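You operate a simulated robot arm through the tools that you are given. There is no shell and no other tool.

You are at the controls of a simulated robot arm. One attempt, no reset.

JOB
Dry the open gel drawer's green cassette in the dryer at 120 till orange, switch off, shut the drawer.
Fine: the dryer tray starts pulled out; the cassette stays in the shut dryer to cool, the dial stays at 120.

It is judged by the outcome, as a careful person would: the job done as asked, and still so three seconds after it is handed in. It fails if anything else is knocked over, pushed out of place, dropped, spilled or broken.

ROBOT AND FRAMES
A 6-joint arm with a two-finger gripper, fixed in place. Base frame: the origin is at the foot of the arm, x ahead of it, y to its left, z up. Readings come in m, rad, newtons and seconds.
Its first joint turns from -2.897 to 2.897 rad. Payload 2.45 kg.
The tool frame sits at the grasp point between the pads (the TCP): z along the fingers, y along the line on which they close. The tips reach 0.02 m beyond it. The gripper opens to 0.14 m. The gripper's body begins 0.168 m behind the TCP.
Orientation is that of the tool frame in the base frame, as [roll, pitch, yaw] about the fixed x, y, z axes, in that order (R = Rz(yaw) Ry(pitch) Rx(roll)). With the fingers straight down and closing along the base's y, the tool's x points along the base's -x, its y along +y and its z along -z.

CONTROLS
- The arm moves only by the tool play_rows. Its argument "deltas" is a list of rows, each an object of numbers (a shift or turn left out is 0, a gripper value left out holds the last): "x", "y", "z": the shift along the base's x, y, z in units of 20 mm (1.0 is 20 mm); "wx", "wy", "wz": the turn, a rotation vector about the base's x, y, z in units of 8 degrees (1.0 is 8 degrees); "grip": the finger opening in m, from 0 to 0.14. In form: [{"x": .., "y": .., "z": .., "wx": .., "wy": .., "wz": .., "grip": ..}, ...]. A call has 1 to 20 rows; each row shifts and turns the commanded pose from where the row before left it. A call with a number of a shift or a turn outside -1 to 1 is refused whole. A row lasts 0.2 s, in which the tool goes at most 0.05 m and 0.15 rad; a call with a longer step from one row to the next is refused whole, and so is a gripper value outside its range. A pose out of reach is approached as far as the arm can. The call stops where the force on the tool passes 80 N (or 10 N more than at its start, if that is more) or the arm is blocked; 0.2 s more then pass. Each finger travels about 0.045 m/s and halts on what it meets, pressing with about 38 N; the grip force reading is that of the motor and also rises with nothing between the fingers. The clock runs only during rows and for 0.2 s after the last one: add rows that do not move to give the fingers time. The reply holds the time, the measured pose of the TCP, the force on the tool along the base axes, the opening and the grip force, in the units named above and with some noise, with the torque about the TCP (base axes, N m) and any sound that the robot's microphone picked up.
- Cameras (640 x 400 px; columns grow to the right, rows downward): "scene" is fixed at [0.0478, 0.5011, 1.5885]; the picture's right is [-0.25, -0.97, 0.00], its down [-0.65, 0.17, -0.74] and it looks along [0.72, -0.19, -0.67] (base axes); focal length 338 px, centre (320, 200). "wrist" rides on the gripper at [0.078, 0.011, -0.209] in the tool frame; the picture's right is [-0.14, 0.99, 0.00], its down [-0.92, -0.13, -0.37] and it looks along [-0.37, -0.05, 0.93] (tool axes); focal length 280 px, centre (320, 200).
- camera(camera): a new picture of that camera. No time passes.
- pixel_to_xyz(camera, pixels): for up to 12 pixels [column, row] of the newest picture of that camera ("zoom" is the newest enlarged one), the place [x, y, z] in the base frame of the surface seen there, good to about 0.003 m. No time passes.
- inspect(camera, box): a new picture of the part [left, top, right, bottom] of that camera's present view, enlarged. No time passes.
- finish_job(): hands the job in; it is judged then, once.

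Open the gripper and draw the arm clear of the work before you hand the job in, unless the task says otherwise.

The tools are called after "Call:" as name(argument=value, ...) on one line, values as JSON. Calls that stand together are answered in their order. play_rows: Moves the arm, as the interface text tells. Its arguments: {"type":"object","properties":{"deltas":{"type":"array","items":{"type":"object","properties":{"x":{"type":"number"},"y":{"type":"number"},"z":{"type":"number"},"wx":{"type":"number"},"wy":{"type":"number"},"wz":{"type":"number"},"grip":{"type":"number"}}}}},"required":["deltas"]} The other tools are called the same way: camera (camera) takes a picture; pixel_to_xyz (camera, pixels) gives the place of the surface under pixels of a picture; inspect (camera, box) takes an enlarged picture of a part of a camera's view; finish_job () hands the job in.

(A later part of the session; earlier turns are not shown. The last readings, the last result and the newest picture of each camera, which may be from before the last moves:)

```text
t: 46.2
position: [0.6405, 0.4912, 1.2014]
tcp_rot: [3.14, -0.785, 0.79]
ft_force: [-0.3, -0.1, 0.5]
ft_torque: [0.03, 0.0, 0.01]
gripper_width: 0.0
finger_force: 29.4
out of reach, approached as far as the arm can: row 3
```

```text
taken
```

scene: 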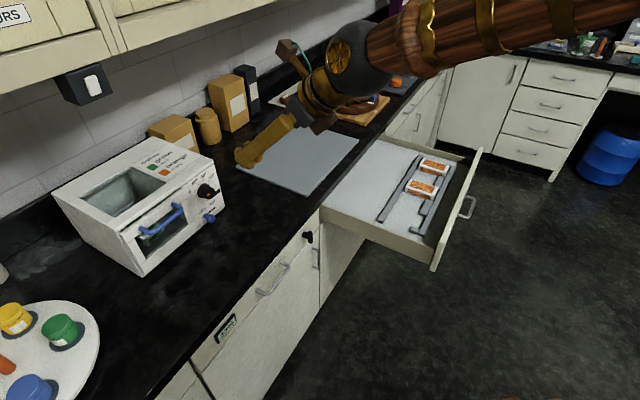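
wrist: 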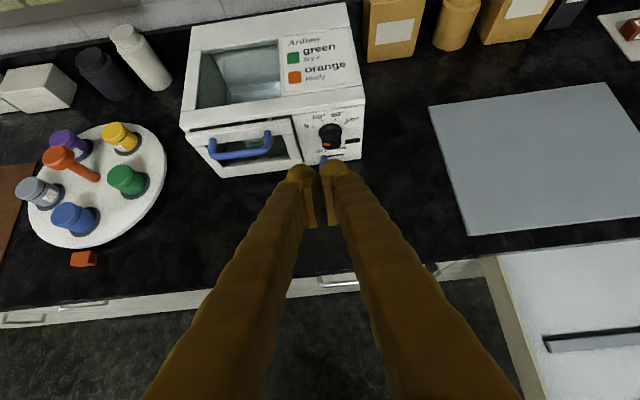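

A good view: the dryer front faces the camera. I enlarge the control panel (wrist 335,135).

Call:
inspect(camera="wrist", box=[280, 90, 380, 170])

Call:
inspect(camera="wrist", box=[170, 0, 380, 190])

```text
5.00 times, centred on (330, 130) of wrist
```

zoom: 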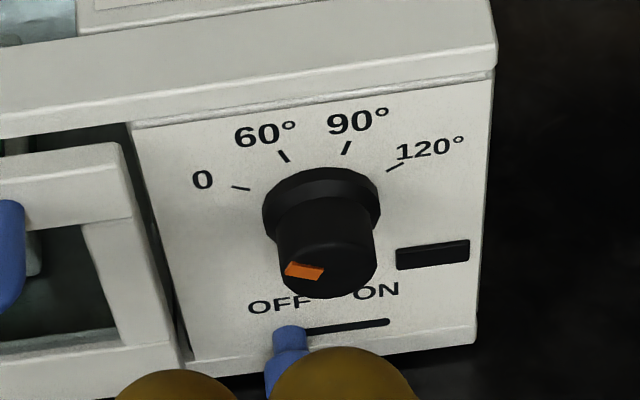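

```text
2.11 times, centred on (275, 95) of wrist
```

zoom: 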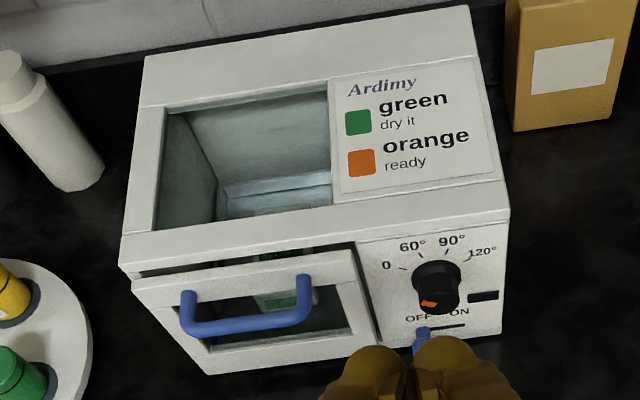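

I measure the knob, ticks, slot and indicator from the enlarged picture's pixels (via the 5× view first).

Call:
inspect(camera="wrist", box=[280, 90, 380, 170])

Call:
pixel_to_xyz(camera="zoom", pixels=[[240, 188], [284, 157], [346, 148], [395, 167], [303, 270], [328, 262], [290, 240], [375, 240], [325, 290], [330, 178], [270, 210], [378, 205]])

Call:
pixel_to_xyz(camera="zoom", pixels=[[385, 322], [320, 330], [290, 335], [275, 375], [432, 255], [398, 260], [468, 247], [380, 290], [275, 307], [320, 245], [295, 262], [315, 280]])

```text
5.00 times, centred on (330, 130) of wrist
```

zoom: 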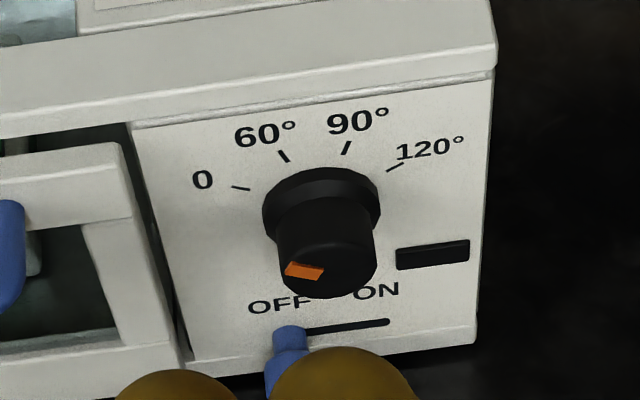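

```text
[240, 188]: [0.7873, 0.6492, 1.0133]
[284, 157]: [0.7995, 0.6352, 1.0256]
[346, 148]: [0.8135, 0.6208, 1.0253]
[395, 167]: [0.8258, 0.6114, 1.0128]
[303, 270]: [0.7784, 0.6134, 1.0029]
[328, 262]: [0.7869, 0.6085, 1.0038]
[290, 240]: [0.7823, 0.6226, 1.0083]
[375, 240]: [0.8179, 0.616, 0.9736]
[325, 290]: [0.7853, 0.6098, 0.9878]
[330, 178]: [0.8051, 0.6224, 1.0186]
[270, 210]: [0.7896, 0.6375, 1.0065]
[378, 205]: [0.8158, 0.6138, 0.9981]
```

```text
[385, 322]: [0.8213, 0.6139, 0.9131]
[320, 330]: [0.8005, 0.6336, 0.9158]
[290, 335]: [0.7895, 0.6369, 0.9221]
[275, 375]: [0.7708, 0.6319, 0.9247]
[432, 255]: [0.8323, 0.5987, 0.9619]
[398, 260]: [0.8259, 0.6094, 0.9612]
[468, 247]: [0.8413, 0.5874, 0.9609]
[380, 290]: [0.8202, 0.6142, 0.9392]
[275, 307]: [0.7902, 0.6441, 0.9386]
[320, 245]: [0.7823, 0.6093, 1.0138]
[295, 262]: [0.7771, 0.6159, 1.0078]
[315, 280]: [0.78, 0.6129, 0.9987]
```

Knob: centre u ≈ 0.125, z ≈ 0.999, face at v ≈ 0.985; its orange mark (zoom 303,270) points left to "0", and 120 is about 120° clockwise. The switch knob (zoom 280,370) is at OFF with the slot running right to ON. I now bring the tool to horizontal, well in front of the panel.

Call:
play_rows(deltas=[{"x": 0.44, "y": 0.27, "z": -0.63, "wx": 0.497, "wy": -0.497}, {"x": 0.44, "y": 0.27, "z": -0.63, "wx": 0.497, "wy": -0.497}, {"x": 0.44, "y": 0.27, "z": -0.63, "wx": 0.497, "wy": -0.497}, {"x": 0.44, "y": 0.27, "z": -0.63, "wx": 0.497, "wy": -0.497}, {"x": 0.44, "y": 0.27, "z": -0.63, "wx": 0.497, "wy": -0.497}, {"x": 0.44, "y": 0.27, "z": -0.63, "wx": 0.497, "wy": -0.497}, {"x": 0.44, "y": 0.27, "z": -0.63, "wx": 0.497, "wy": -0.497}, {"x": 0.44, "y": 0.27, "z": -0.63, "wx": 0.497, "wy": -0.497}, {}])

Call:
camera(camera="wrist")

Call:
camera(camera="scene")

```text
t: 48.2
position: [0.6911, 0.5395, 1.1127]
tcp_rot: [-3.119, -1.48, 0.803]
ft_force: [0.8, 0.1, 0.4]
ft_torque: [0.01, -0.02, 0.0]
gripper_width: 0.0
finger_force: 28.8
out of reach, approached as far as the arm can: row 2, 3
```

```text
taken
```

wrist: 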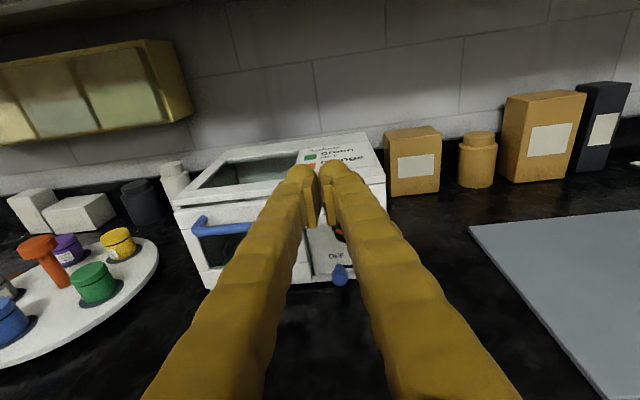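

```text
taken
```

scene: 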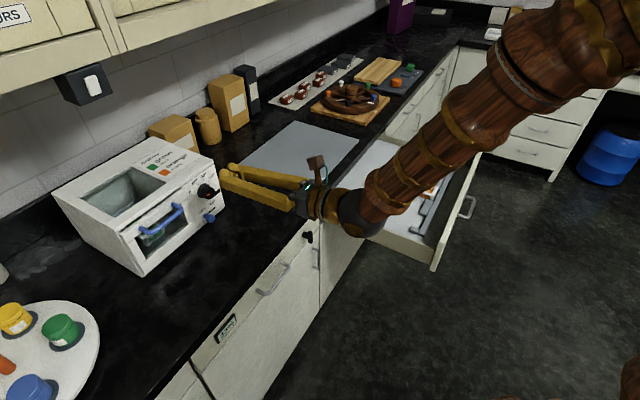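

The tool is nearly horizontal, but readings lag the command. I let it settle and reread.

Call:
play_rows(deltas=[{}, {}, {}])

```text
t: 49.0
position: [0.6915, 0.5388, 1.1116]
tcp_rot: [-3.117, -1.479, 0.801]
ft_force: [0.7, 0.7, 0.3]
ft_torque: [0.02, 0.02, -0.03]
gripper_width: 0.0
finger_force: 29.2
```

I correct the remaining tilt and yaw error (about 5° and 2°) and begin lowering toward knob height.

Call:
play_rows(deltas=[{"wx": 0.23, "wy": -0.23, "wz": -0.15}, {"wx": 0.23, "wy": -0.23, "wz": -0.14}, {"z": -0.5, "x": 0.2, "y": 0.05}, {"z": -0.5, "x": 0.2, "y": 0.05}, {"z": -0.5, "x": 0.2, "y": 0.05}, {"z": -0.5, "x": 0.2, "y": 0.05}, {}, {}])

```text
t: 50.8
position: [0.7254, 0.5158, 1.0777]
tcp_rot: [-2.871, -1.569, 0.526]
ft_force: [0.5, -0.5, 0.2]
ft_torque: [0.0, -0.02, -0.01]
gripper_width: 0.0002
finger_force: 29.6
out of reach, approached as far as the arm can: row 1, 2, 3
```

Tool axis is now horizontal along (0.70, 0.715, 0). I move in line with the knob, still 8 cm in front of it.

Call:
play_rows(deltas=[{"y": 0.4, "z": -0.6}, {"y": 0.4, "z": -0.6}, {"y": 0.4, "z": -0.6}, {"y": 0.4, "z": -0.7}, {"z": -0.7}, {"z": -0.7}, {}])

Call:
camera(camera="wrist")

Call:
camera(camera="scene")

```text
t: 52.4
position: [0.7475, 0.5189, 1.0015]
tcp_rot: [-2.808, -1.569, 0.463]
ft_force: [0.0, 0.7, -0.3]
ft_torque: [-0.02, 0.0, -0.02]
gripper_width: 0.0
finger_force: 29.5
out of reach, approached as far as the arm can: row 1, 2, 3, 4, 6
```

```text
taken
```

wrist: 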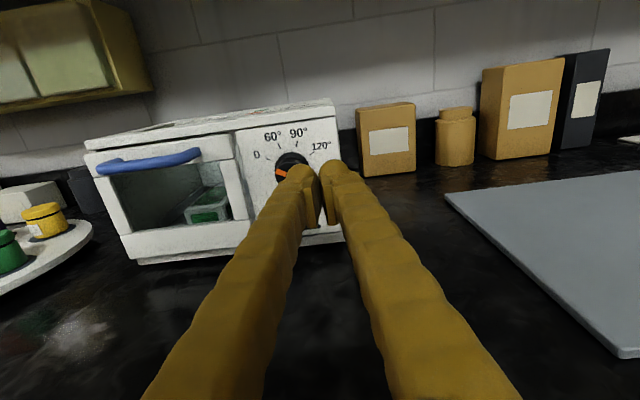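

```text
taken
```

scene: 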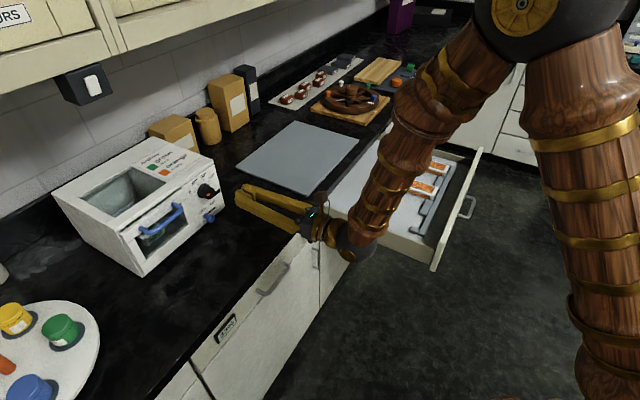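

The arm reports a limit: the last joint is at its end in this roll. Rolling the hand the other way (counter-clockwise as seen facing the panel) frees it and also gives room for the later clockwise turn of the knob; I roll 80° first.

Call:
play_rows(deltas=[{"wx": -0.707, "wy": -0.707}, {"wx": -0.707, "wy": -0.707}, {"wx": -0.707, "wy": -0.707}, {"wx": -0.707, "wy": -0.707}, {"wx": -0.707, "wy": -0.707}, {"wx": -0.707, "wy": -0.707}, {"wx": -0.707, "wy": -0.707}, {"wx": -0.707, "wy": -0.707}, {"wx": -0.707, "wy": -0.707}, {"wx": -0.707, "wy": -0.707}, {}])

Call:
camera(camera="scene")

Call:
camera(camera="wrist")

```text
t: 54.8
position: [0.7468, 0.5179, 1.0023]
tcp_rot: [1.571, -0.173, 2.365]
ft_force: [0.1, -0.1, -0.8]
ft_torque: [-0.01, -0.01, -0.02]
gripper_width: 0.0001
finger_force: 29.8
```

```text
taken
```

scene: 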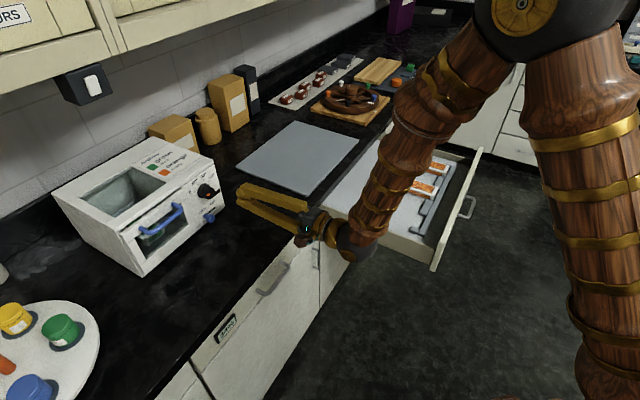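

```text
taken
```

wrist: 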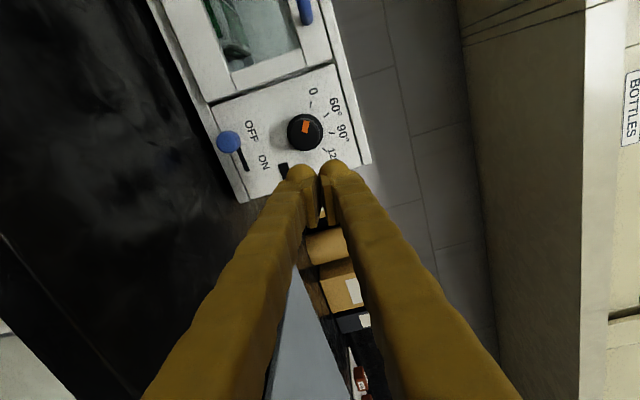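

No limit now. I enlarge the panel, seen from the side, to measure knob, ticks and pointer.

Call:
inspect(camera="wrist", box=[210, 70, 370, 190])

Call:
pixel_to_xyz(camera="zoom", pixels=[[375, 210], [390, 190], [375, 225], [320, 205], [440, 205], [380, 150], [380, 260], [70, 235], [125, 345], [110, 270], [290, 330], [400, 113]])

```text
3.33 times, centred on (290, 130) of wrist
```

zoom: 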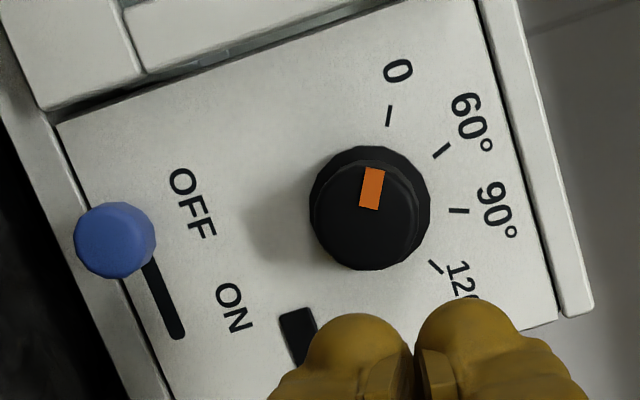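

```text
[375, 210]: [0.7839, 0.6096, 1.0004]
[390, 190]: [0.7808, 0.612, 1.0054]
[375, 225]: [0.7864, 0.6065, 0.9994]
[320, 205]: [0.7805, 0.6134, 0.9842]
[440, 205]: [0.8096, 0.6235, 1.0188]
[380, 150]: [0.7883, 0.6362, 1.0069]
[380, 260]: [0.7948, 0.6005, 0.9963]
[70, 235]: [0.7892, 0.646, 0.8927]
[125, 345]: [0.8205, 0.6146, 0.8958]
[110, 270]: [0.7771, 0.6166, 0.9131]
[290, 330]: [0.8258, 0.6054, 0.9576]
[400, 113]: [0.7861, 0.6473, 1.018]
```

The pointer (zoom 371,190) lines up with the 0 tick (389,116). I measure all four ticks and the knob more closely.

Call:
pixel_to_xyz(camera="zoom", pixels=[[389, 116], [441, 151], [459, 211], [436, 267], [391, 106], [387, 124], [449, 145], [434, 157], [449, 211], [468, 211], [430, 262], [441, 272]])

Call:
pixel_to_xyz(camera="zoom", pixels=[[330, 215], [410, 215], [367, 180], [367, 255], [350, 230], [390, 230], [372, 190], [420, 190], [108, 240], [85, 240], [140, 240], [175, 325]])

```text
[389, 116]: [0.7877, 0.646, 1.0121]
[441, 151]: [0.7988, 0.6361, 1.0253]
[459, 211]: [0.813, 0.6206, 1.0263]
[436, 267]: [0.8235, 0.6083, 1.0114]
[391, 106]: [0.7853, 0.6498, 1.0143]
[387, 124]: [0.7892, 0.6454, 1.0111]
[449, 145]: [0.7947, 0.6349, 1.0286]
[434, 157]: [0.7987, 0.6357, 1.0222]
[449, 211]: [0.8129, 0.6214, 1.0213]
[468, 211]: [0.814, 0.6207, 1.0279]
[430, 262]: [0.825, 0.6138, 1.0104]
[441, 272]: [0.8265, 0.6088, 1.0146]
```

```text
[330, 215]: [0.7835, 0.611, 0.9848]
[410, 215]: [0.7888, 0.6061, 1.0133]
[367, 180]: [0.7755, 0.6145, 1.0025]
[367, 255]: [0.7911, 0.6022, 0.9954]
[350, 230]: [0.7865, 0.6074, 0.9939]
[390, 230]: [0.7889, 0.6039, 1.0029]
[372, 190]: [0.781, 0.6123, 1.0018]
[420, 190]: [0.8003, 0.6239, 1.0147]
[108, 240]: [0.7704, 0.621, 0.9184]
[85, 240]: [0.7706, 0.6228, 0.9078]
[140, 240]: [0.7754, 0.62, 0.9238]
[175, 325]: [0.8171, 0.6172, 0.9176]
```

Fit of ticks gives centre u ≈ 0.125, z ≈ 0.998 and 0→120 about 120° clockwise. I roll a further 70° so the whole turn can be made in one go, open to 0.055 and line up 5 cm in front of the knob.

Call:
play_rows(deltas=[{"wx": -0.707, "wy": -0.707, "grip": 0.055}, {"wx": -0.707, "wy": -0.707}, {"wx": -0.707, "wy": -0.707}, {"wx": -0.707, "wy": -0.707}, {"wx": -0.707, "wy": -0.707}, {"wx": -0.707, "wy": -0.707}, {"wx": -0.707, "wy": -0.707}, {"wx": -0.707, "wy": -0.707}, {"wx": -0.53, "wy": -0.53, "wz": -0.06}, {"y": 0.64, "z": -0.05}, {"y": 0.64, "z": -0.05}, {"y": 0.64, "z": -0.05}, {"y": 0.64, "z": -0.05}, {}])

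Call:
camera(camera="wrist")

Call:
camera(camera="scene")

```text
t: 57.8
position: [0.7723, 0.5336, 1.0013]
tcp_rot: [1.571, 1.048, 2.366]
ft_force: [-0.5, -0.1, -0.6]
ft_torque: [-0.02, -0.01, -0.04]
gripper_width: 0.0551
finger_force: 0.0
out of reach, approached as far as the arm can: row 9, 10, 11, 12, 13
```

```text
taken
```

wrist: 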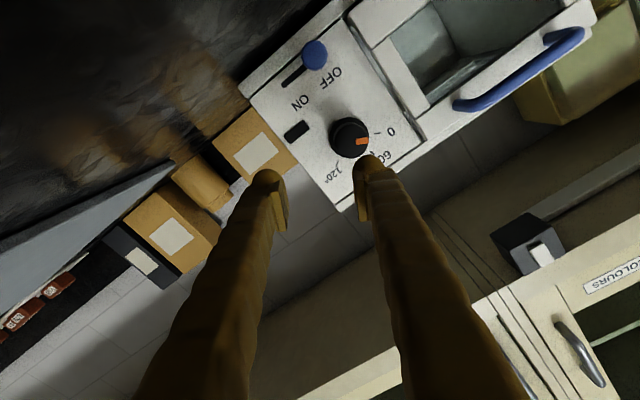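

```text
taken
```

scene: 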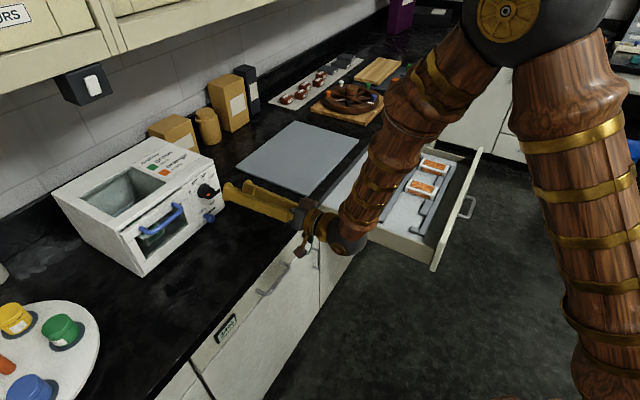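

The arm can't move left in this posture: a wrist joint (forearm roll) is at its end, from tilting outside the arm's plane. I back away, go up, and tilt the tool down again, to redo the tilt within the arm's plane (u = 0).

Call:
play_rows(deltas=[{"x": -0.8, "y": -0.8, "z": 0.6}, {"x": -0.8, "y": -0.8, "z": 1}, {"x": -0.8, "y": -0.8, "z": 1}, {"x": -0.8, "y": -0.8, "z": 1}, {"x": -0.8, "y": -0.8, "z": 1}, {"z": 1}, {"z": 0.4, "wx": -0.663, "wy": 0.663}, {"z": 0.4, "wx": -0.663, "wy": 0.663}, {"z": 0.4, "wx": -0.663, "wy": 0.663}, {"z": 0.4, "wx": -0.663, "wy": 0.663}, {"z": 0.4, "wx": -0.663, "wy": 0.663}, {"z": 0.4, "wx": -0.663, "wy": 0.663}, {"wx": -0.663, "wy": 0.663}, {"wx": -0.663, "wy": 0.663}, {"wx": -0.663, "wy": 0.663}, {"wx": -0.663, "wy": 0.663}, {"wx": -0.663, "wy": 0.663}, {"wx": -0.663, "wy": 0.663}, {}])

Call:
camera(camera="scene")

```text
t: 61.8
position: [0.6838, 0.462, 1.1563]
tcp_rot: [3.077, 0.069, -2.878]
ft_force: [-0.5, -0.1, -0.4]
ft_torque: [-0.02, -0.01, -0.01]
gripper_width: 0.055
finger_force: 0.0
out of reach, approached as far as the arm can: row 11, 12
```

```text
taken
```

scene: 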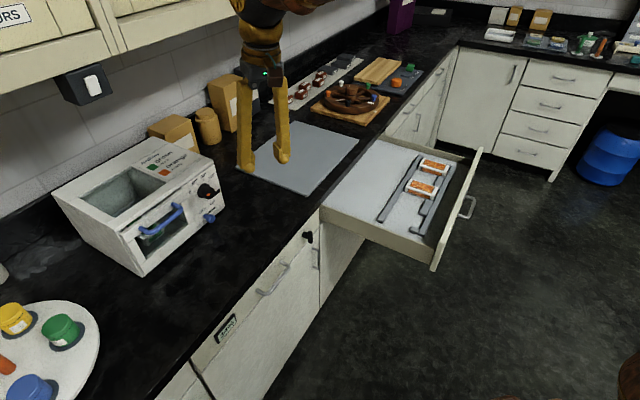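

The tool is nearly vertical again. I level it and shift to x = y (in the arm's own plane with the dryer's axis), still well in front of the dryer.

Call:
play_rows(deltas=[{"wx": -0.574, "wy": 0.355}, {"x": -0.84, "y": 0.74}, {"x": -0.84, "y": 0.74}, {"x": -0.84, "y": 0.74}, {"x": -0.84, "y": 0.74}, {"x": -0.84, "y": 0.74}, {"x": -0.84, "y": 0.74}, {"x": -0.84, "y": 0.74}, {}])

```text
t: 63.8
position: [0.5664, 0.5656, 1.156]
tcp_rot: [3.141, 0.001, -2.875]
ft_force: [0.4, -0.2, 0.2]
ft_torque: [0.02, -0.03, 0.01]
gripper_width: 0.0552
finger_force: 0.0
```

Now I tilt toward the dryer front in the arm's plane, in two halves.

Call:
play_rows(deltas=[{"wx": 0.663, "wy": -0.663}, {"wx": 0.663, "wy": -0.663}, {"wx": 0.663, "wy": -0.663}, {"wx": 0.663, "wy": -0.663}, {"wx": 0.663, "wy": -0.663}, {"wx": 0.663, "wy": -0.663}, {"wx": 0.663, "wy": -0.663}, {"wx": 0.663, "wy": -0.663}, {"wx": 0.663, "wy": -0.663}, {"wx": 0.663, "wy": -0.663}, {"wx": 0.663, "wy": -0.663}, {"wx": 0.663, "wy": -0.663}, {}])

Call:
camera(camera="scene")

Call:
camera(camera="wrist")

```text
t: 66.6
position: [0.5656, 0.5637, 1.1559]
tcp_rot: [1.569, 1.052, 2.356]
ft_force: [0.0, -0.6, 0.3]
ft_torque: [-0.02, -0.01, -0.01]
gripper_width: 0.0549
finger_force: 0.2
```

```text
taken
```

scene: 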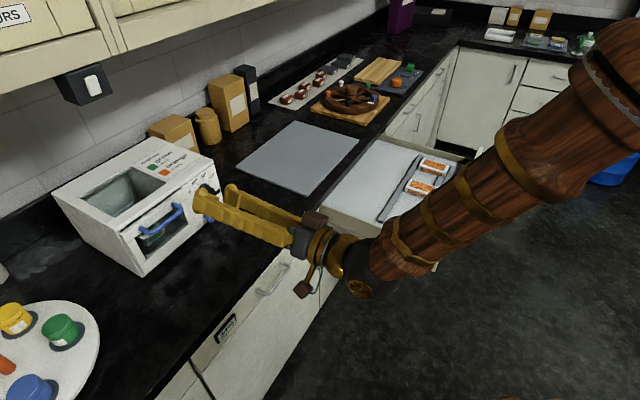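

```text
taken
```

wrist: 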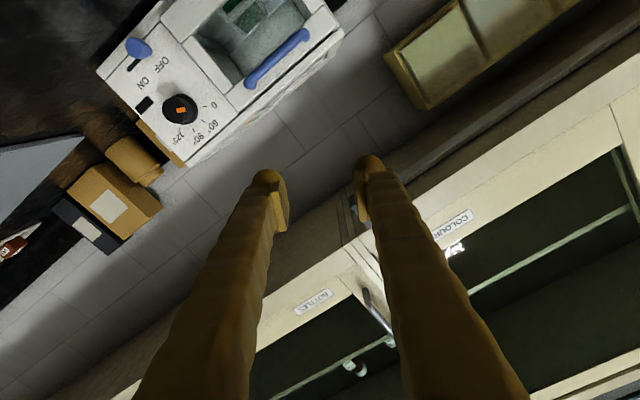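

No limits hit this time. I move across to line up with the knob (u 0.125, z 0.998), about 5 cm in front.

Call:
play_rows(deltas=[{"x": 0.902, "y": 0.027, "z": -0.79}, {"x": 0.902, "y": 0.027, "z": -0.79}, {"x": 0.902, "y": 0.027, "z": -0.79}, {"x": 0.902, "y": 0.027, "z": -0.79}, {"x": 0.902, "y": 0.027, "z": -0.79}, {"x": 0.902, "y": 0.027, "z": -0.79}, {"x": 0.902, "y": 0.027, "z": -0.79}, {"x": 0.902, "y": 0.027, "z": -0.79}, {"x": 0.902, "y": 0.027, "z": -0.79}, {"x": 0.902, "y": 0.027, "z": -0.79}, {}])

Call:
camera(camera="scene")

Call:
camera(camera="wrist")

```text
t: 69.0
position: [0.7476, 0.5669, 0.9972]
tcp_rot: [1.569, 1.05, 2.359]
ft_force: [-0.5, 0.3, 0.1]
ft_torque: [-0.01, -0.01, 0.01]
gripper_width: 0.0551
finger_force: 0.0
```

```text
taken
```

scene: 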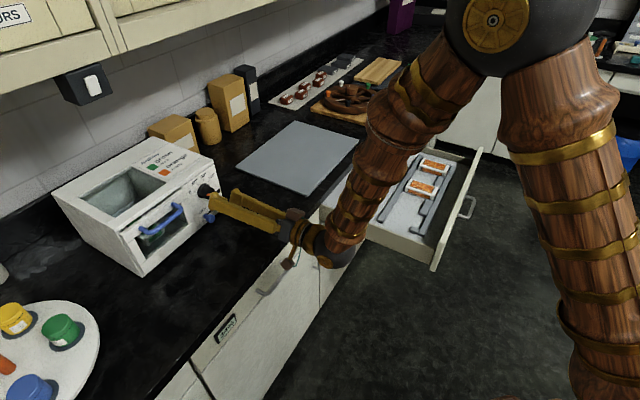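

```text
taken
```

wrist: 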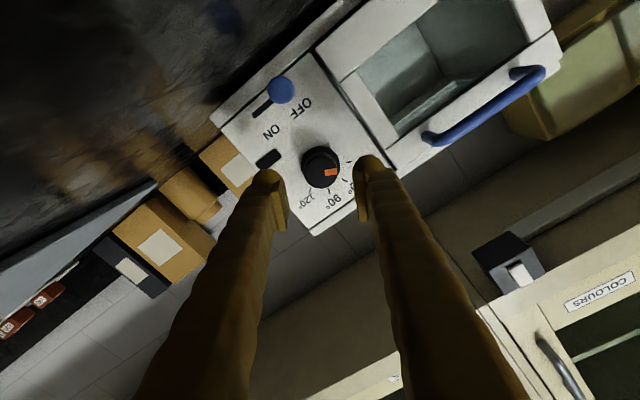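

The knob (wrist 322,167) sits between the fingertips. I pre-roll 10° more for margin, trim sideways 2 mm, and advance so the pads straddle the knob.

Call:
play_rows(deltas=[{"wx": -0.44, "wy": -0.44, "x": -0.1, "y": 0.1}, {"wx": -0.44, "wy": -0.44}, {"x": 0.35, "y": 0.35, "z": 0.03}, {"x": 0.35, "y": 0.35}, {"x": 0.35, "y": 0.35}, {"x": 0.35, "y": 0.35}, {"x": 0.25, "y": 0.25}, {"x": 0.2, "y": 0.2}, {}])

Call:
camera(camera="wrist")

Call:
inspect(camera="scene", box=[140, 130, 300, 250])

```text
t: 71.0
position: [0.7809, 0.6081, 0.9997]
tcp_rot: [1.571, 1.225, 2.357]
ft_force: [0.7, -0.1, 0.2]
ft_torque: [0.02, 0.0, -0.01]
gripper_width: 0.0553
finger_force: 0.0
```

```text
taken
```

wrist: 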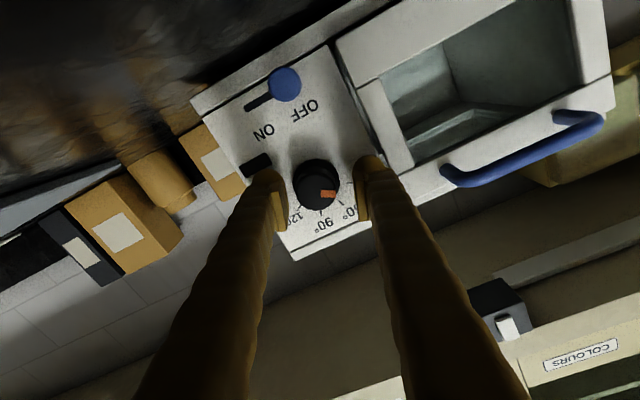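

```text
3.33 times, centred on (220, 190) of scene
```

zoom: 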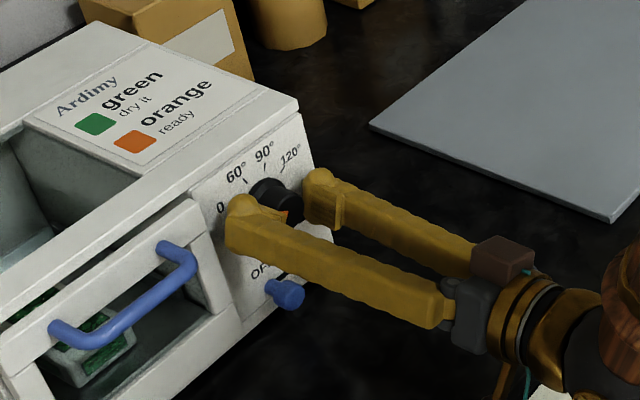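

Pads straddle the knob with it about 2 mm toward the +u side of centre. I trim by that and close the fingers on it.

Call:
play_rows(deltas=[{"x": 0.08, "y": -0.08, "z": -0.05}, {"grip": 0.04}, {"grip": 0.02}, {"grip": 0.02}, {"grip": 0.02}])

Call:
camera(camera="wrist")

```text
t: 72.2
position: [0.7839, 0.6063, 0.9977]
tcp_rot: [1.572, 1.225, 2.36]
ft_force: [6.8, -0.5, -1.8]
ft_torque: [-0.01, -0.03, -0.04]
gripper_width: 0.032
finger_force: 44.9
```

```text
taken
```

wrist: 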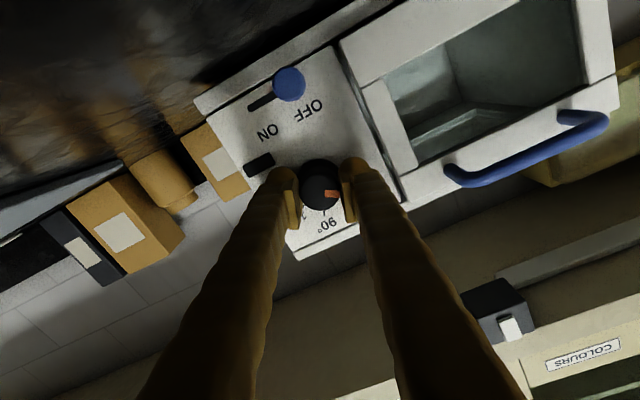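

Knob held (0.032 m, 45 N). I turn clockwise about the knob axis, first 60°, then look.

Call:
play_rows(deltas=[{"wx": 0.53, "wy": 0.53}, {"wx": 0.53, "wy": 0.53}, {"wx": 0.53, "wy": 0.53}, {"wx": 0.53, "wy": 0.53}, {"wx": 0.53, "wy": 0.53}, {"wx": 0.53, "wy": 0.53}, {"wx": 0.53, "wy": 0.53}, {"wx": 0.53, "wy": 0.53}, {"wx": 0.53, "wy": 0.53}, {"wx": 0.53, "wy": 0.53}, {}])

Call:
camera(camera="wrist")

Call:
inspect(camera="scene", box=[140, 130, 300, 250])

```text
t: 74.6
position: [0.7845, 0.6069, 0.997]
tcp_rot: [1.573, 0.176, 2.356]
ft_force: [45.6, -29.1, -23.9]
ft_torque: [-0.14, 0.0, -0.57]
gripper_width: 0.0319
finger_force: 45.5
```

```text
taken
```

wrist: 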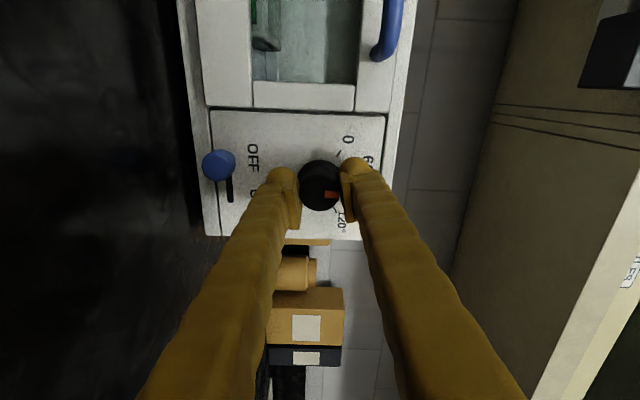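

```text
3.33 times, centred on (220, 190) of scene
```

zoom: 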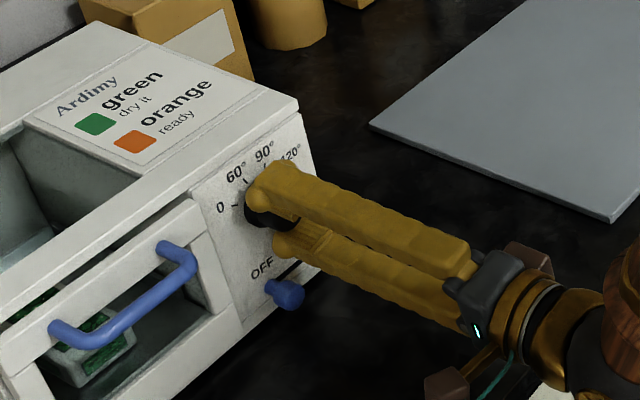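

The knob turned, but side force grew (about 58 N toward +u, −z), so the knob axis is a little below my TCP. I open the fingers, recentre about 2 mm lower, and look.

Call:
play_rows(deltas=[{"grip": 0.045}, {"grip": 0.055}, {"grip": 0.055}])

Call:
inspect(camera="wrist", box=[240, 100, 400, 240])

Call:
pixel_to_xyz(camera="zoom", pixels=[[320, 240], [290, 240], [350, 240], [320, 205], [320, 275], [340, 260], [300, 220], [345, 215], [300, 265], [330, 240], [310, 240], [320, 225]])

```text
t: 75.4
position: [0.7836, 0.6079, 0.9977]
tcp_rot: [1.571, 0.179, 2.359]
ft_force: [-0.3, -0.5, 0.2]
ft_torque: [0.0, -0.02, 0.0]
gripper_width: 0.055
finger_force: 0.1
```

```text
2.86 times, centred on (320, 170) of wrist
```

zoom: 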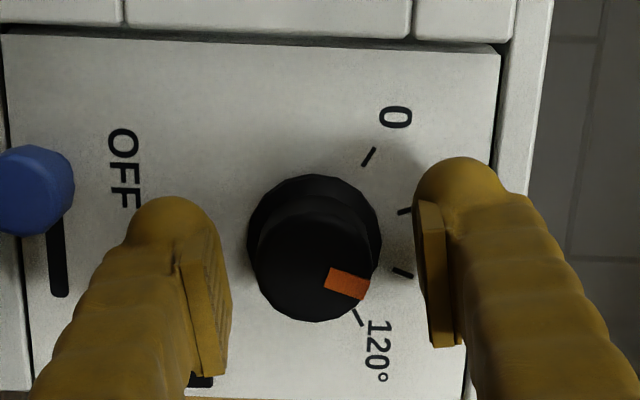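

```text
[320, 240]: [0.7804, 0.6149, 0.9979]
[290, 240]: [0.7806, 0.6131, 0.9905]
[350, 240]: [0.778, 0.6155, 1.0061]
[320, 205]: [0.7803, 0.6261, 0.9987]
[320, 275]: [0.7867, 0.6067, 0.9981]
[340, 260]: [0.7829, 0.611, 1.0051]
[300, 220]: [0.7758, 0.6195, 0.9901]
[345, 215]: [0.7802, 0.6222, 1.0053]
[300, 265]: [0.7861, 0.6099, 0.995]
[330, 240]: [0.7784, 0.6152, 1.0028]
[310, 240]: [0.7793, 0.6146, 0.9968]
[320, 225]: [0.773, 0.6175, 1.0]
```

Camera geometry puts the knob axis at u ≈ 0.1255, z ≈ 0.996 and the pointer (zoom 346,284) now at about the 90 tick, so roughly 40° more is needed. I recentre 2 mm lower, grip again and turn about 42°.

Call:
play_rows(deltas=[{"x": 0.046, "y": -0.046, "z": -0.1}, {"grip": 0.04}, {"grip": 0.02}, {"grip": 0.02}, {"grip": 0.02}, {}])

Call:
inspect(camera="wrist", box=[240, 100, 400, 240])

```text
t: 76.8
position: [0.7846, 0.6062, 0.9973]
tcp_rot: [1.569, 0.178, 2.356]
ft_force: [-5.8, 3.3, 16.8]
ft_torque: [0.11, -0.11, 0.08]
gripper_width: 0.032
finger_force: 44.5
```

```text
2.86 times, centred on (320, 170) of wrist
```

zoom: 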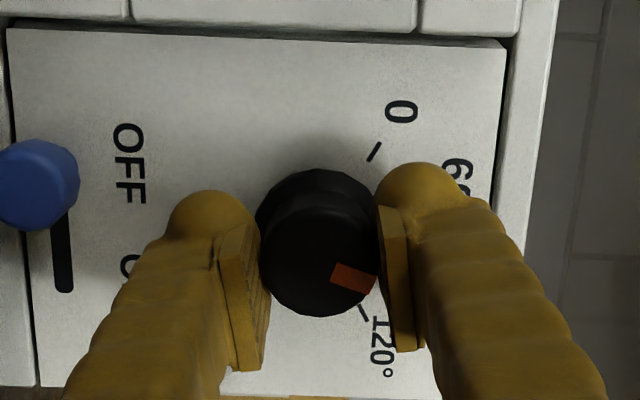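

The grip shows the axis at z ≈ 0.997 (Fz +17 N), so I ease up 1.2 mm and turn 42° clockwise.

Call:
play_rows(deltas=[{"z": 0.06}, {"wx": 0.53, "wy": 0.53}, {"wx": 0.53, "wy": 0.53}, {"wx": 0.53, "wy": 0.53}, {"wx": 0.53, "wy": 0.53}, {"wx": 0.53, "wy": 0.53}, {"wx": 0.53, "wy": 0.53}, {"wx": 0.53, "wy": 0.53}, {}])

Call:
inspect(camera="wrist", box=[240, 100, 400, 240])

```text
t: 78.8
position: [0.7845, 0.6055, 0.9947]
tcp_rot: [1.573, -0.557, 2.355]
ft_force: [0.5, -8.4, -14.1]
ft_torque: [-0.4, -0.16, -0.06]
gripper_width: 0.0319
finger_force: 44.9
```

```text
2.86 times, centred on (320, 170) of wrist
```

zoom: 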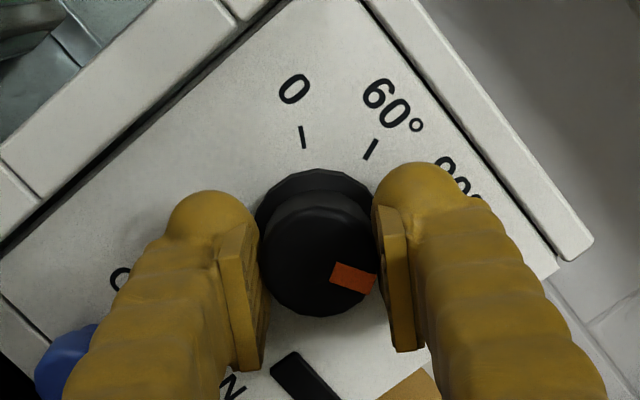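

The knob followed the hand by 42°. I release and look where the pointer rests.

Call:
play_rows(deltas=[{"grip": 0.045}, {"grip": 0.055}, {"grip": 0.055}])

Call:
inspect(camera="wrist", box=[240, 100, 400, 240])

```text
t: 79.6
position: [0.7836, 0.6067, 0.9971]
tcp_rot: [1.569, -0.555, 2.356]
ft_force: [0.5, -0.7, -0.3]
ft_torque: [0.01, 0.0, 0.0]
gripper_width: 0.055
finger_force: 0.1
```

```text
2.86 times, centred on (320, 170) of wrist
```

zoom: 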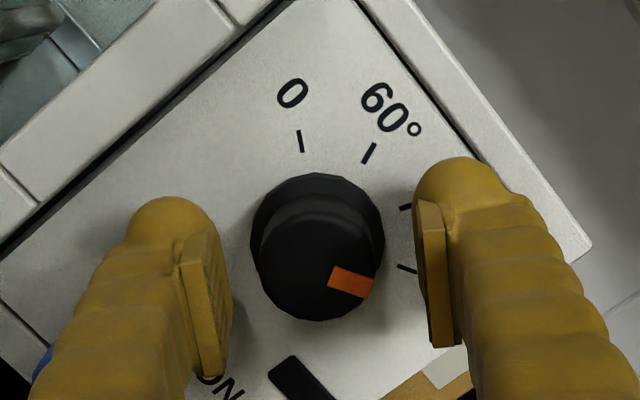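

The pointer (zoom 351,282, axis ≈17°) is parallel to the 120 tick's direction (≈18°). I back straight off and verify from a clearer view.

Call:
play_rows(deltas=[{"x": -0.4, "y": -0.4}, {"x": -0.6, "y": -0.6}, {"x": -0.8, "y": -0.8}, {"x": -0.8, "y": -0.8}, {"x": -0.8, "y": -0.8}, {}])

Call:
camera(camera="wrist")

Call:
inspect(camera="wrist", box=[220, 70, 380, 190])

Call:
inspect(camera="scene", box=[130, 140, 250, 250])

```text
t: 81.0
position: [0.7157, 0.5371, 0.9976]
tcp_rot: [1.569, -0.556, 2.358]
ft_force: [0.2, -0.1, 0.2]
ft_torque: [-0.02, 0.03, 0.02]
gripper_width: 0.0551
finger_force: 0.1
```

```text
taken
```

wrist: 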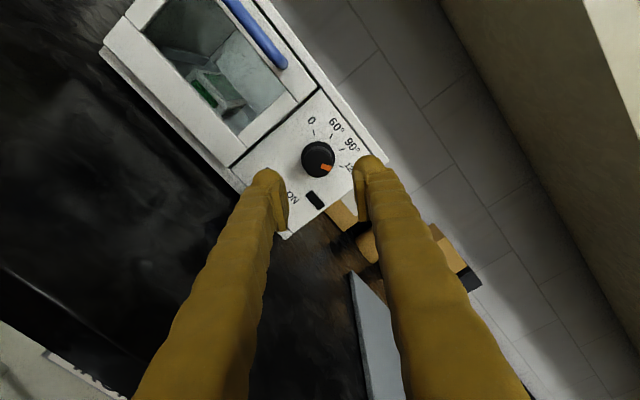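

```text
3.33 times, centred on (300, 130) of wrist
```

zoom: 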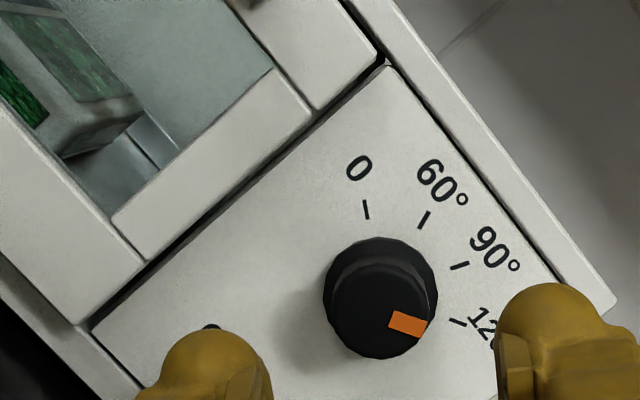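

```text
3.64 times, centred on (190, 195) of scene
```

zoom: 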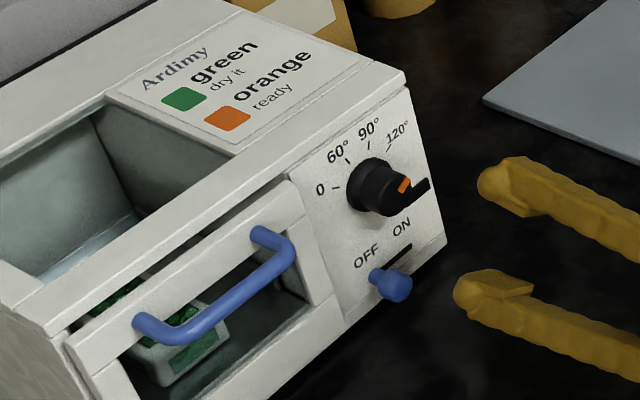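

The pointer points to the 120 side in both views; I take a stronger enlargement to check the angle against the 120 tick.

Call:
inspect(camera="wrist", box=[296, 130, 364, 172])

Call:
inspect(camera="scene", box=[185, 165, 235, 205])

```text
9.41 times, centred on (330, 151) of wrist
```

zoom: 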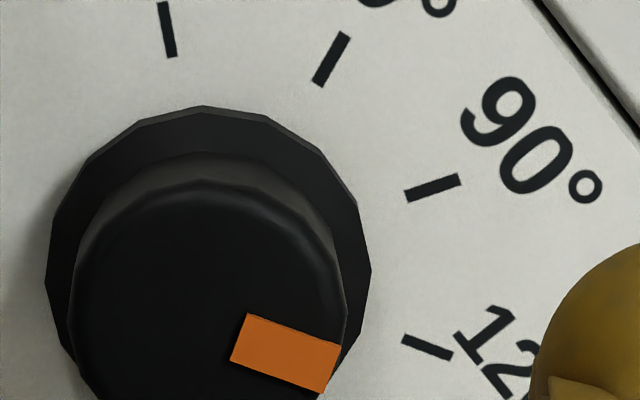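

```text
10.00 times, centred on (210, 185) of scene
```

zoom: 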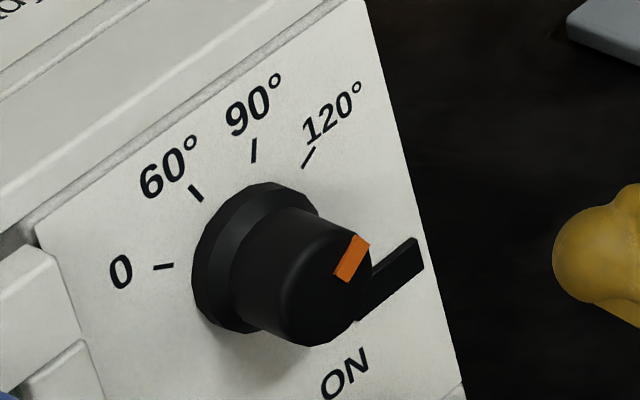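

In the 9× view the mark's axis (≈19°) is parallel to the 120 tick (≈20°): the dial is set to 120. Now the switch: I close the fingers, roll the hand back 32° and pitch it 20° down so it stays clear of the counter, then look at the switch.

Call:
play_rows(deltas=[{"wx": -0.707, "wy": -0.707, "grip": 0.0}, {"wx": -0.707, "wy": -0.707}, {"wx": -0.707, "wy": -0.707}, {"wx": -0.707, "wy": -0.707}, {"wx": -0.589, "wy": 0.589}, {"wx": -0.589, "wy": 0.589}, {"wx": -0.589, "wy": 0.589}, {}])

Call:
camera(camera="wrist")

Call:
camera(camera="scene")

```text
t: 82.8
position: [0.7159, 0.5381, 0.9965]
tcp_rot: [1.919, 0.005, 2.358]
ft_force: [0.3, 0.3, 0.0]
ft_torque: [-0.03, 0.0, 0.0]
gripper_width: 0.0
finger_force: 29.2
```

```text
taken
```

wrist: 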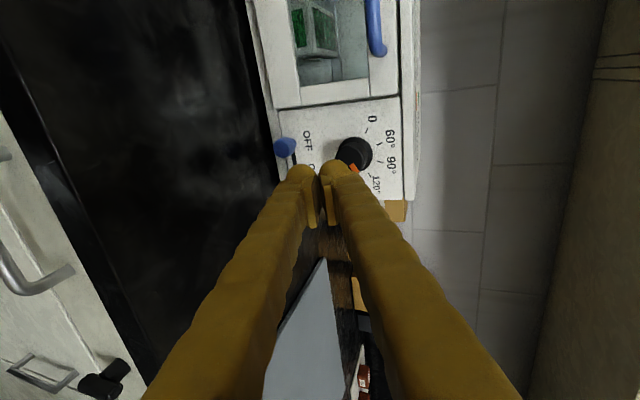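

```text
taken
```

scene: 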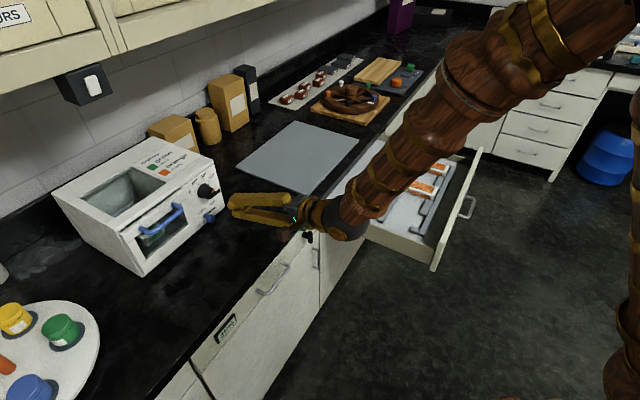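

Posture is good (20° down, no limits). I enlarge the switch area (wrist 285,147) and measure it.

Call:
inspect(camera="wrist", box=[255, 95, 345, 185])

Call:
inspect(camera="scene", box=[185, 190, 235, 230])

```text
4.44 times, centred on (300, 140) of wrist
```

zoom: 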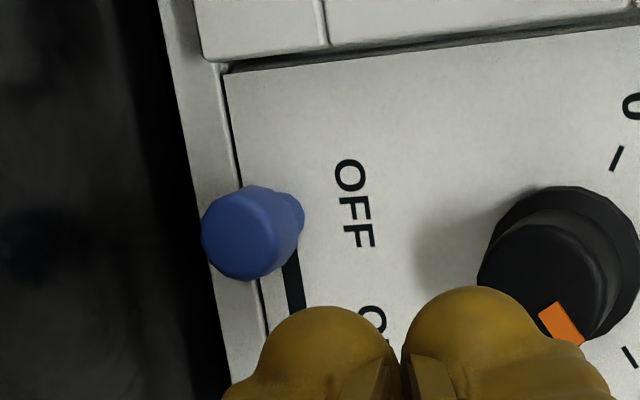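

```text
10.00 times, centred on (210, 210) of scene
```

zoom: 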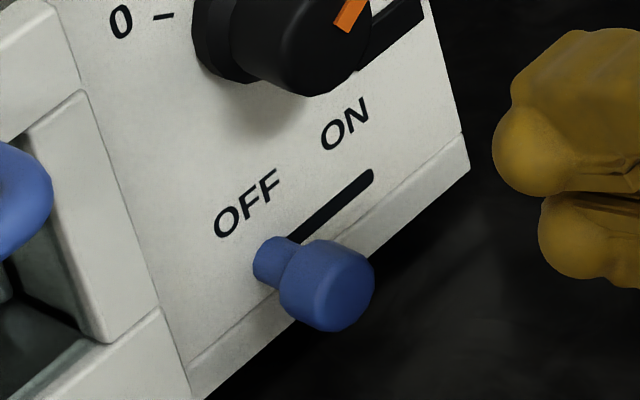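

I measure the switch cap, stem and slot end in the 10× scene view.

Call:
pixel_to_xyz(camera="zoom", pixels=[[345, 290], [320, 248], [330, 325], [295, 290], [368, 275], [268, 262], [366, 176], [300, 240], [310, 270], [355, 305], [330, 190], [230, 300]])

```text
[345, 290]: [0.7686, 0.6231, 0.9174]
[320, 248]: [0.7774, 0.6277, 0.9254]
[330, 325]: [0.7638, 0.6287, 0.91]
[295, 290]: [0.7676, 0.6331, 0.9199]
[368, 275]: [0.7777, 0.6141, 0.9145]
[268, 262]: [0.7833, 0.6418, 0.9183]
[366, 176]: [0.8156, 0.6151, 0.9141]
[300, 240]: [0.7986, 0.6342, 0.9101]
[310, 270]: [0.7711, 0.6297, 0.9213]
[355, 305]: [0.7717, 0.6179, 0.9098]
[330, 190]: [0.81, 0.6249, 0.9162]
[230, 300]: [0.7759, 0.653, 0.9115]
```

Switch cap: u 0.0935–0.1155, z ≈ 0.9165, v from 0.984; slot end at u ≈ 0.143. I move the closed fingers to its left side, first short of the panel.

Call:
play_rows(deltas=[{"x": -0.39, "y": 0.63, "z": -0.88}, {"x": -0.39, "y": 0.63, "z": -0.88}, {"x": -0.39, "y": 0.63, "z": -0.88}, {"x": -0.39, "y": 0.63, "z": -0.88}, {}, {}])

Call:
camera(camera="wrist")

Call:
camera(camera="scene")

```text
t: 84.2
position: [0.6861, 0.5884, 0.9254]
tcp_rot: [1.919, 0.005, 2.357]
ft_force: [0.5, 0.0, -0.2]
ft_torque: [0.01, -0.01, 0.01]
gripper_width: 0.0
finger_force: 29.9
```

```text
taken
```

wrist: 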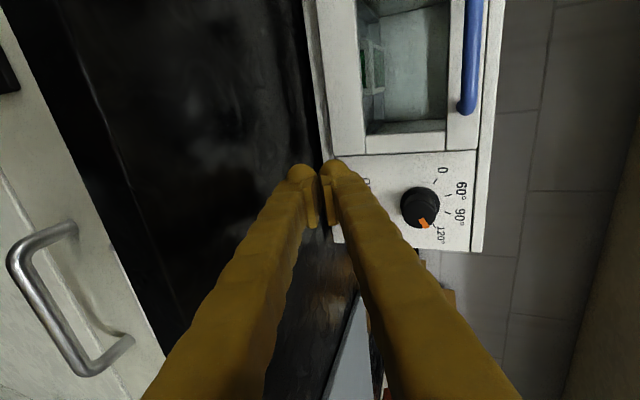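

```text
taken
```

scene: 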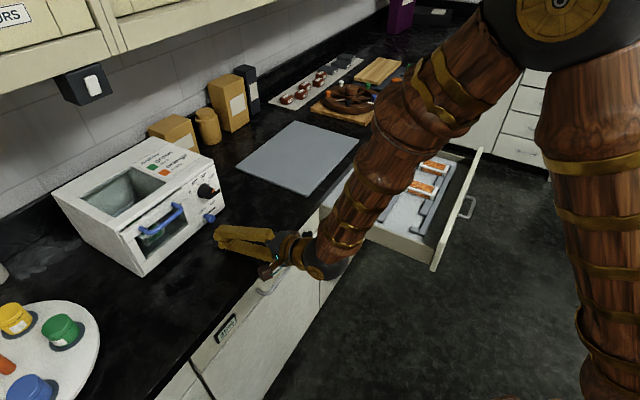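

Aligned (u 0.069, v 0.901, z 0.925). I advance along +v to bring the tips beside the switch cap.

Call:
play_rows(deltas=[{"x": 0.43, "y": 0.43}, {"x": 0.43, "y": 0.43}, {"x": 0.43, "y": 0.43}, {"x": 0.43, "y": 0.43}, {"x": 0.43, "y": 0.43}, {"x": 0.38, "y": 0.38}, {}])

Call:
inspect(camera="scene", box=[150, 160, 270, 250])

Call:
camera(camera="wrist")

```text
t: 85.8
position: [0.7364, 0.6386, 0.9271]
tcp_rot: [1.919, 0.004, 2.359]
ft_force: [-0.6, 0.1, -0.7]
ft_torque: [0.0, 0.04, -0.01]
gripper_width: 0.0001
finger_force: 29.6
```

```text
4.44 times, centred on (210, 205) of scene
```

zoom: 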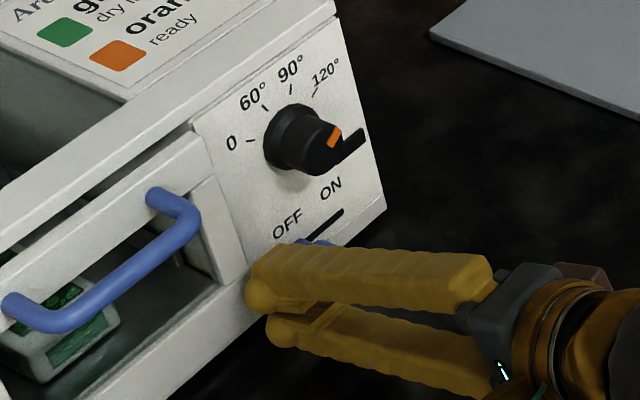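

```text
taken
```

wrist: 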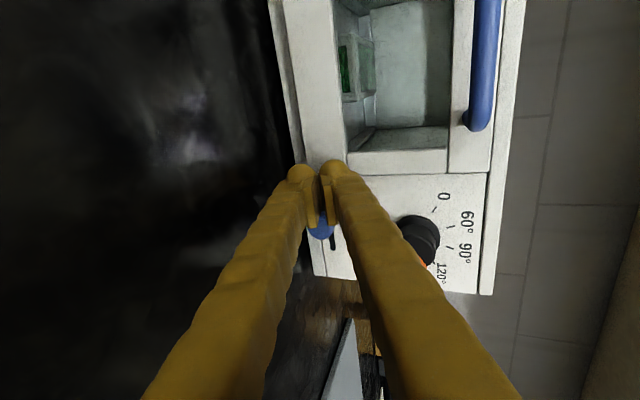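

Fingertips stand just left of the blue switch (scene zoom 320,243). I push to the right (+u) slowly toward ON.

Call:
play_rows(deltas=[{"x": 0.12, "y": -0.12}, {"x": 0.12, "y": -0.12}, {"x": 0.12, "y": -0.12}, {"x": 0.12, "y": -0.12}, {"x": 0.12, "y": -0.12}, {"x": 0.12, "y": -0.12}, {"x": 0.12, "y": -0.12}, {"x": 0.12, "y": -0.12}])

Call:
inspect(camera="scene", box=[150, 160, 270, 250])

Call:
camera(camera="wrist")

```text
t: 87.6
position: [0.7541, 0.6184, 0.9267]
tcp_rot: [1.919, 0.003, 2.357]
ft_force: [-5.0, -4.5, -0.1]
ft_torque: [-0.05, 0.09, -0.06]
gripper_width: 0.0002
finger_force: 29.2
```

```text
4.44 times, centred on (210, 205) of scene
```

zoom: 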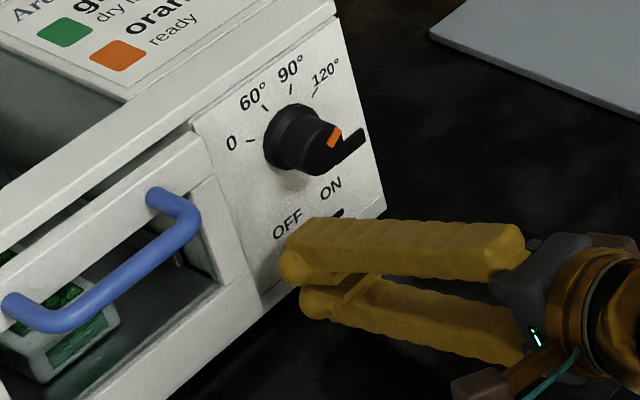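

```text
taken
```

wrist: 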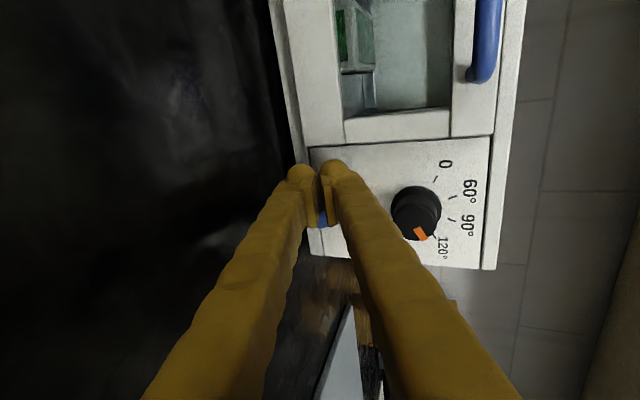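

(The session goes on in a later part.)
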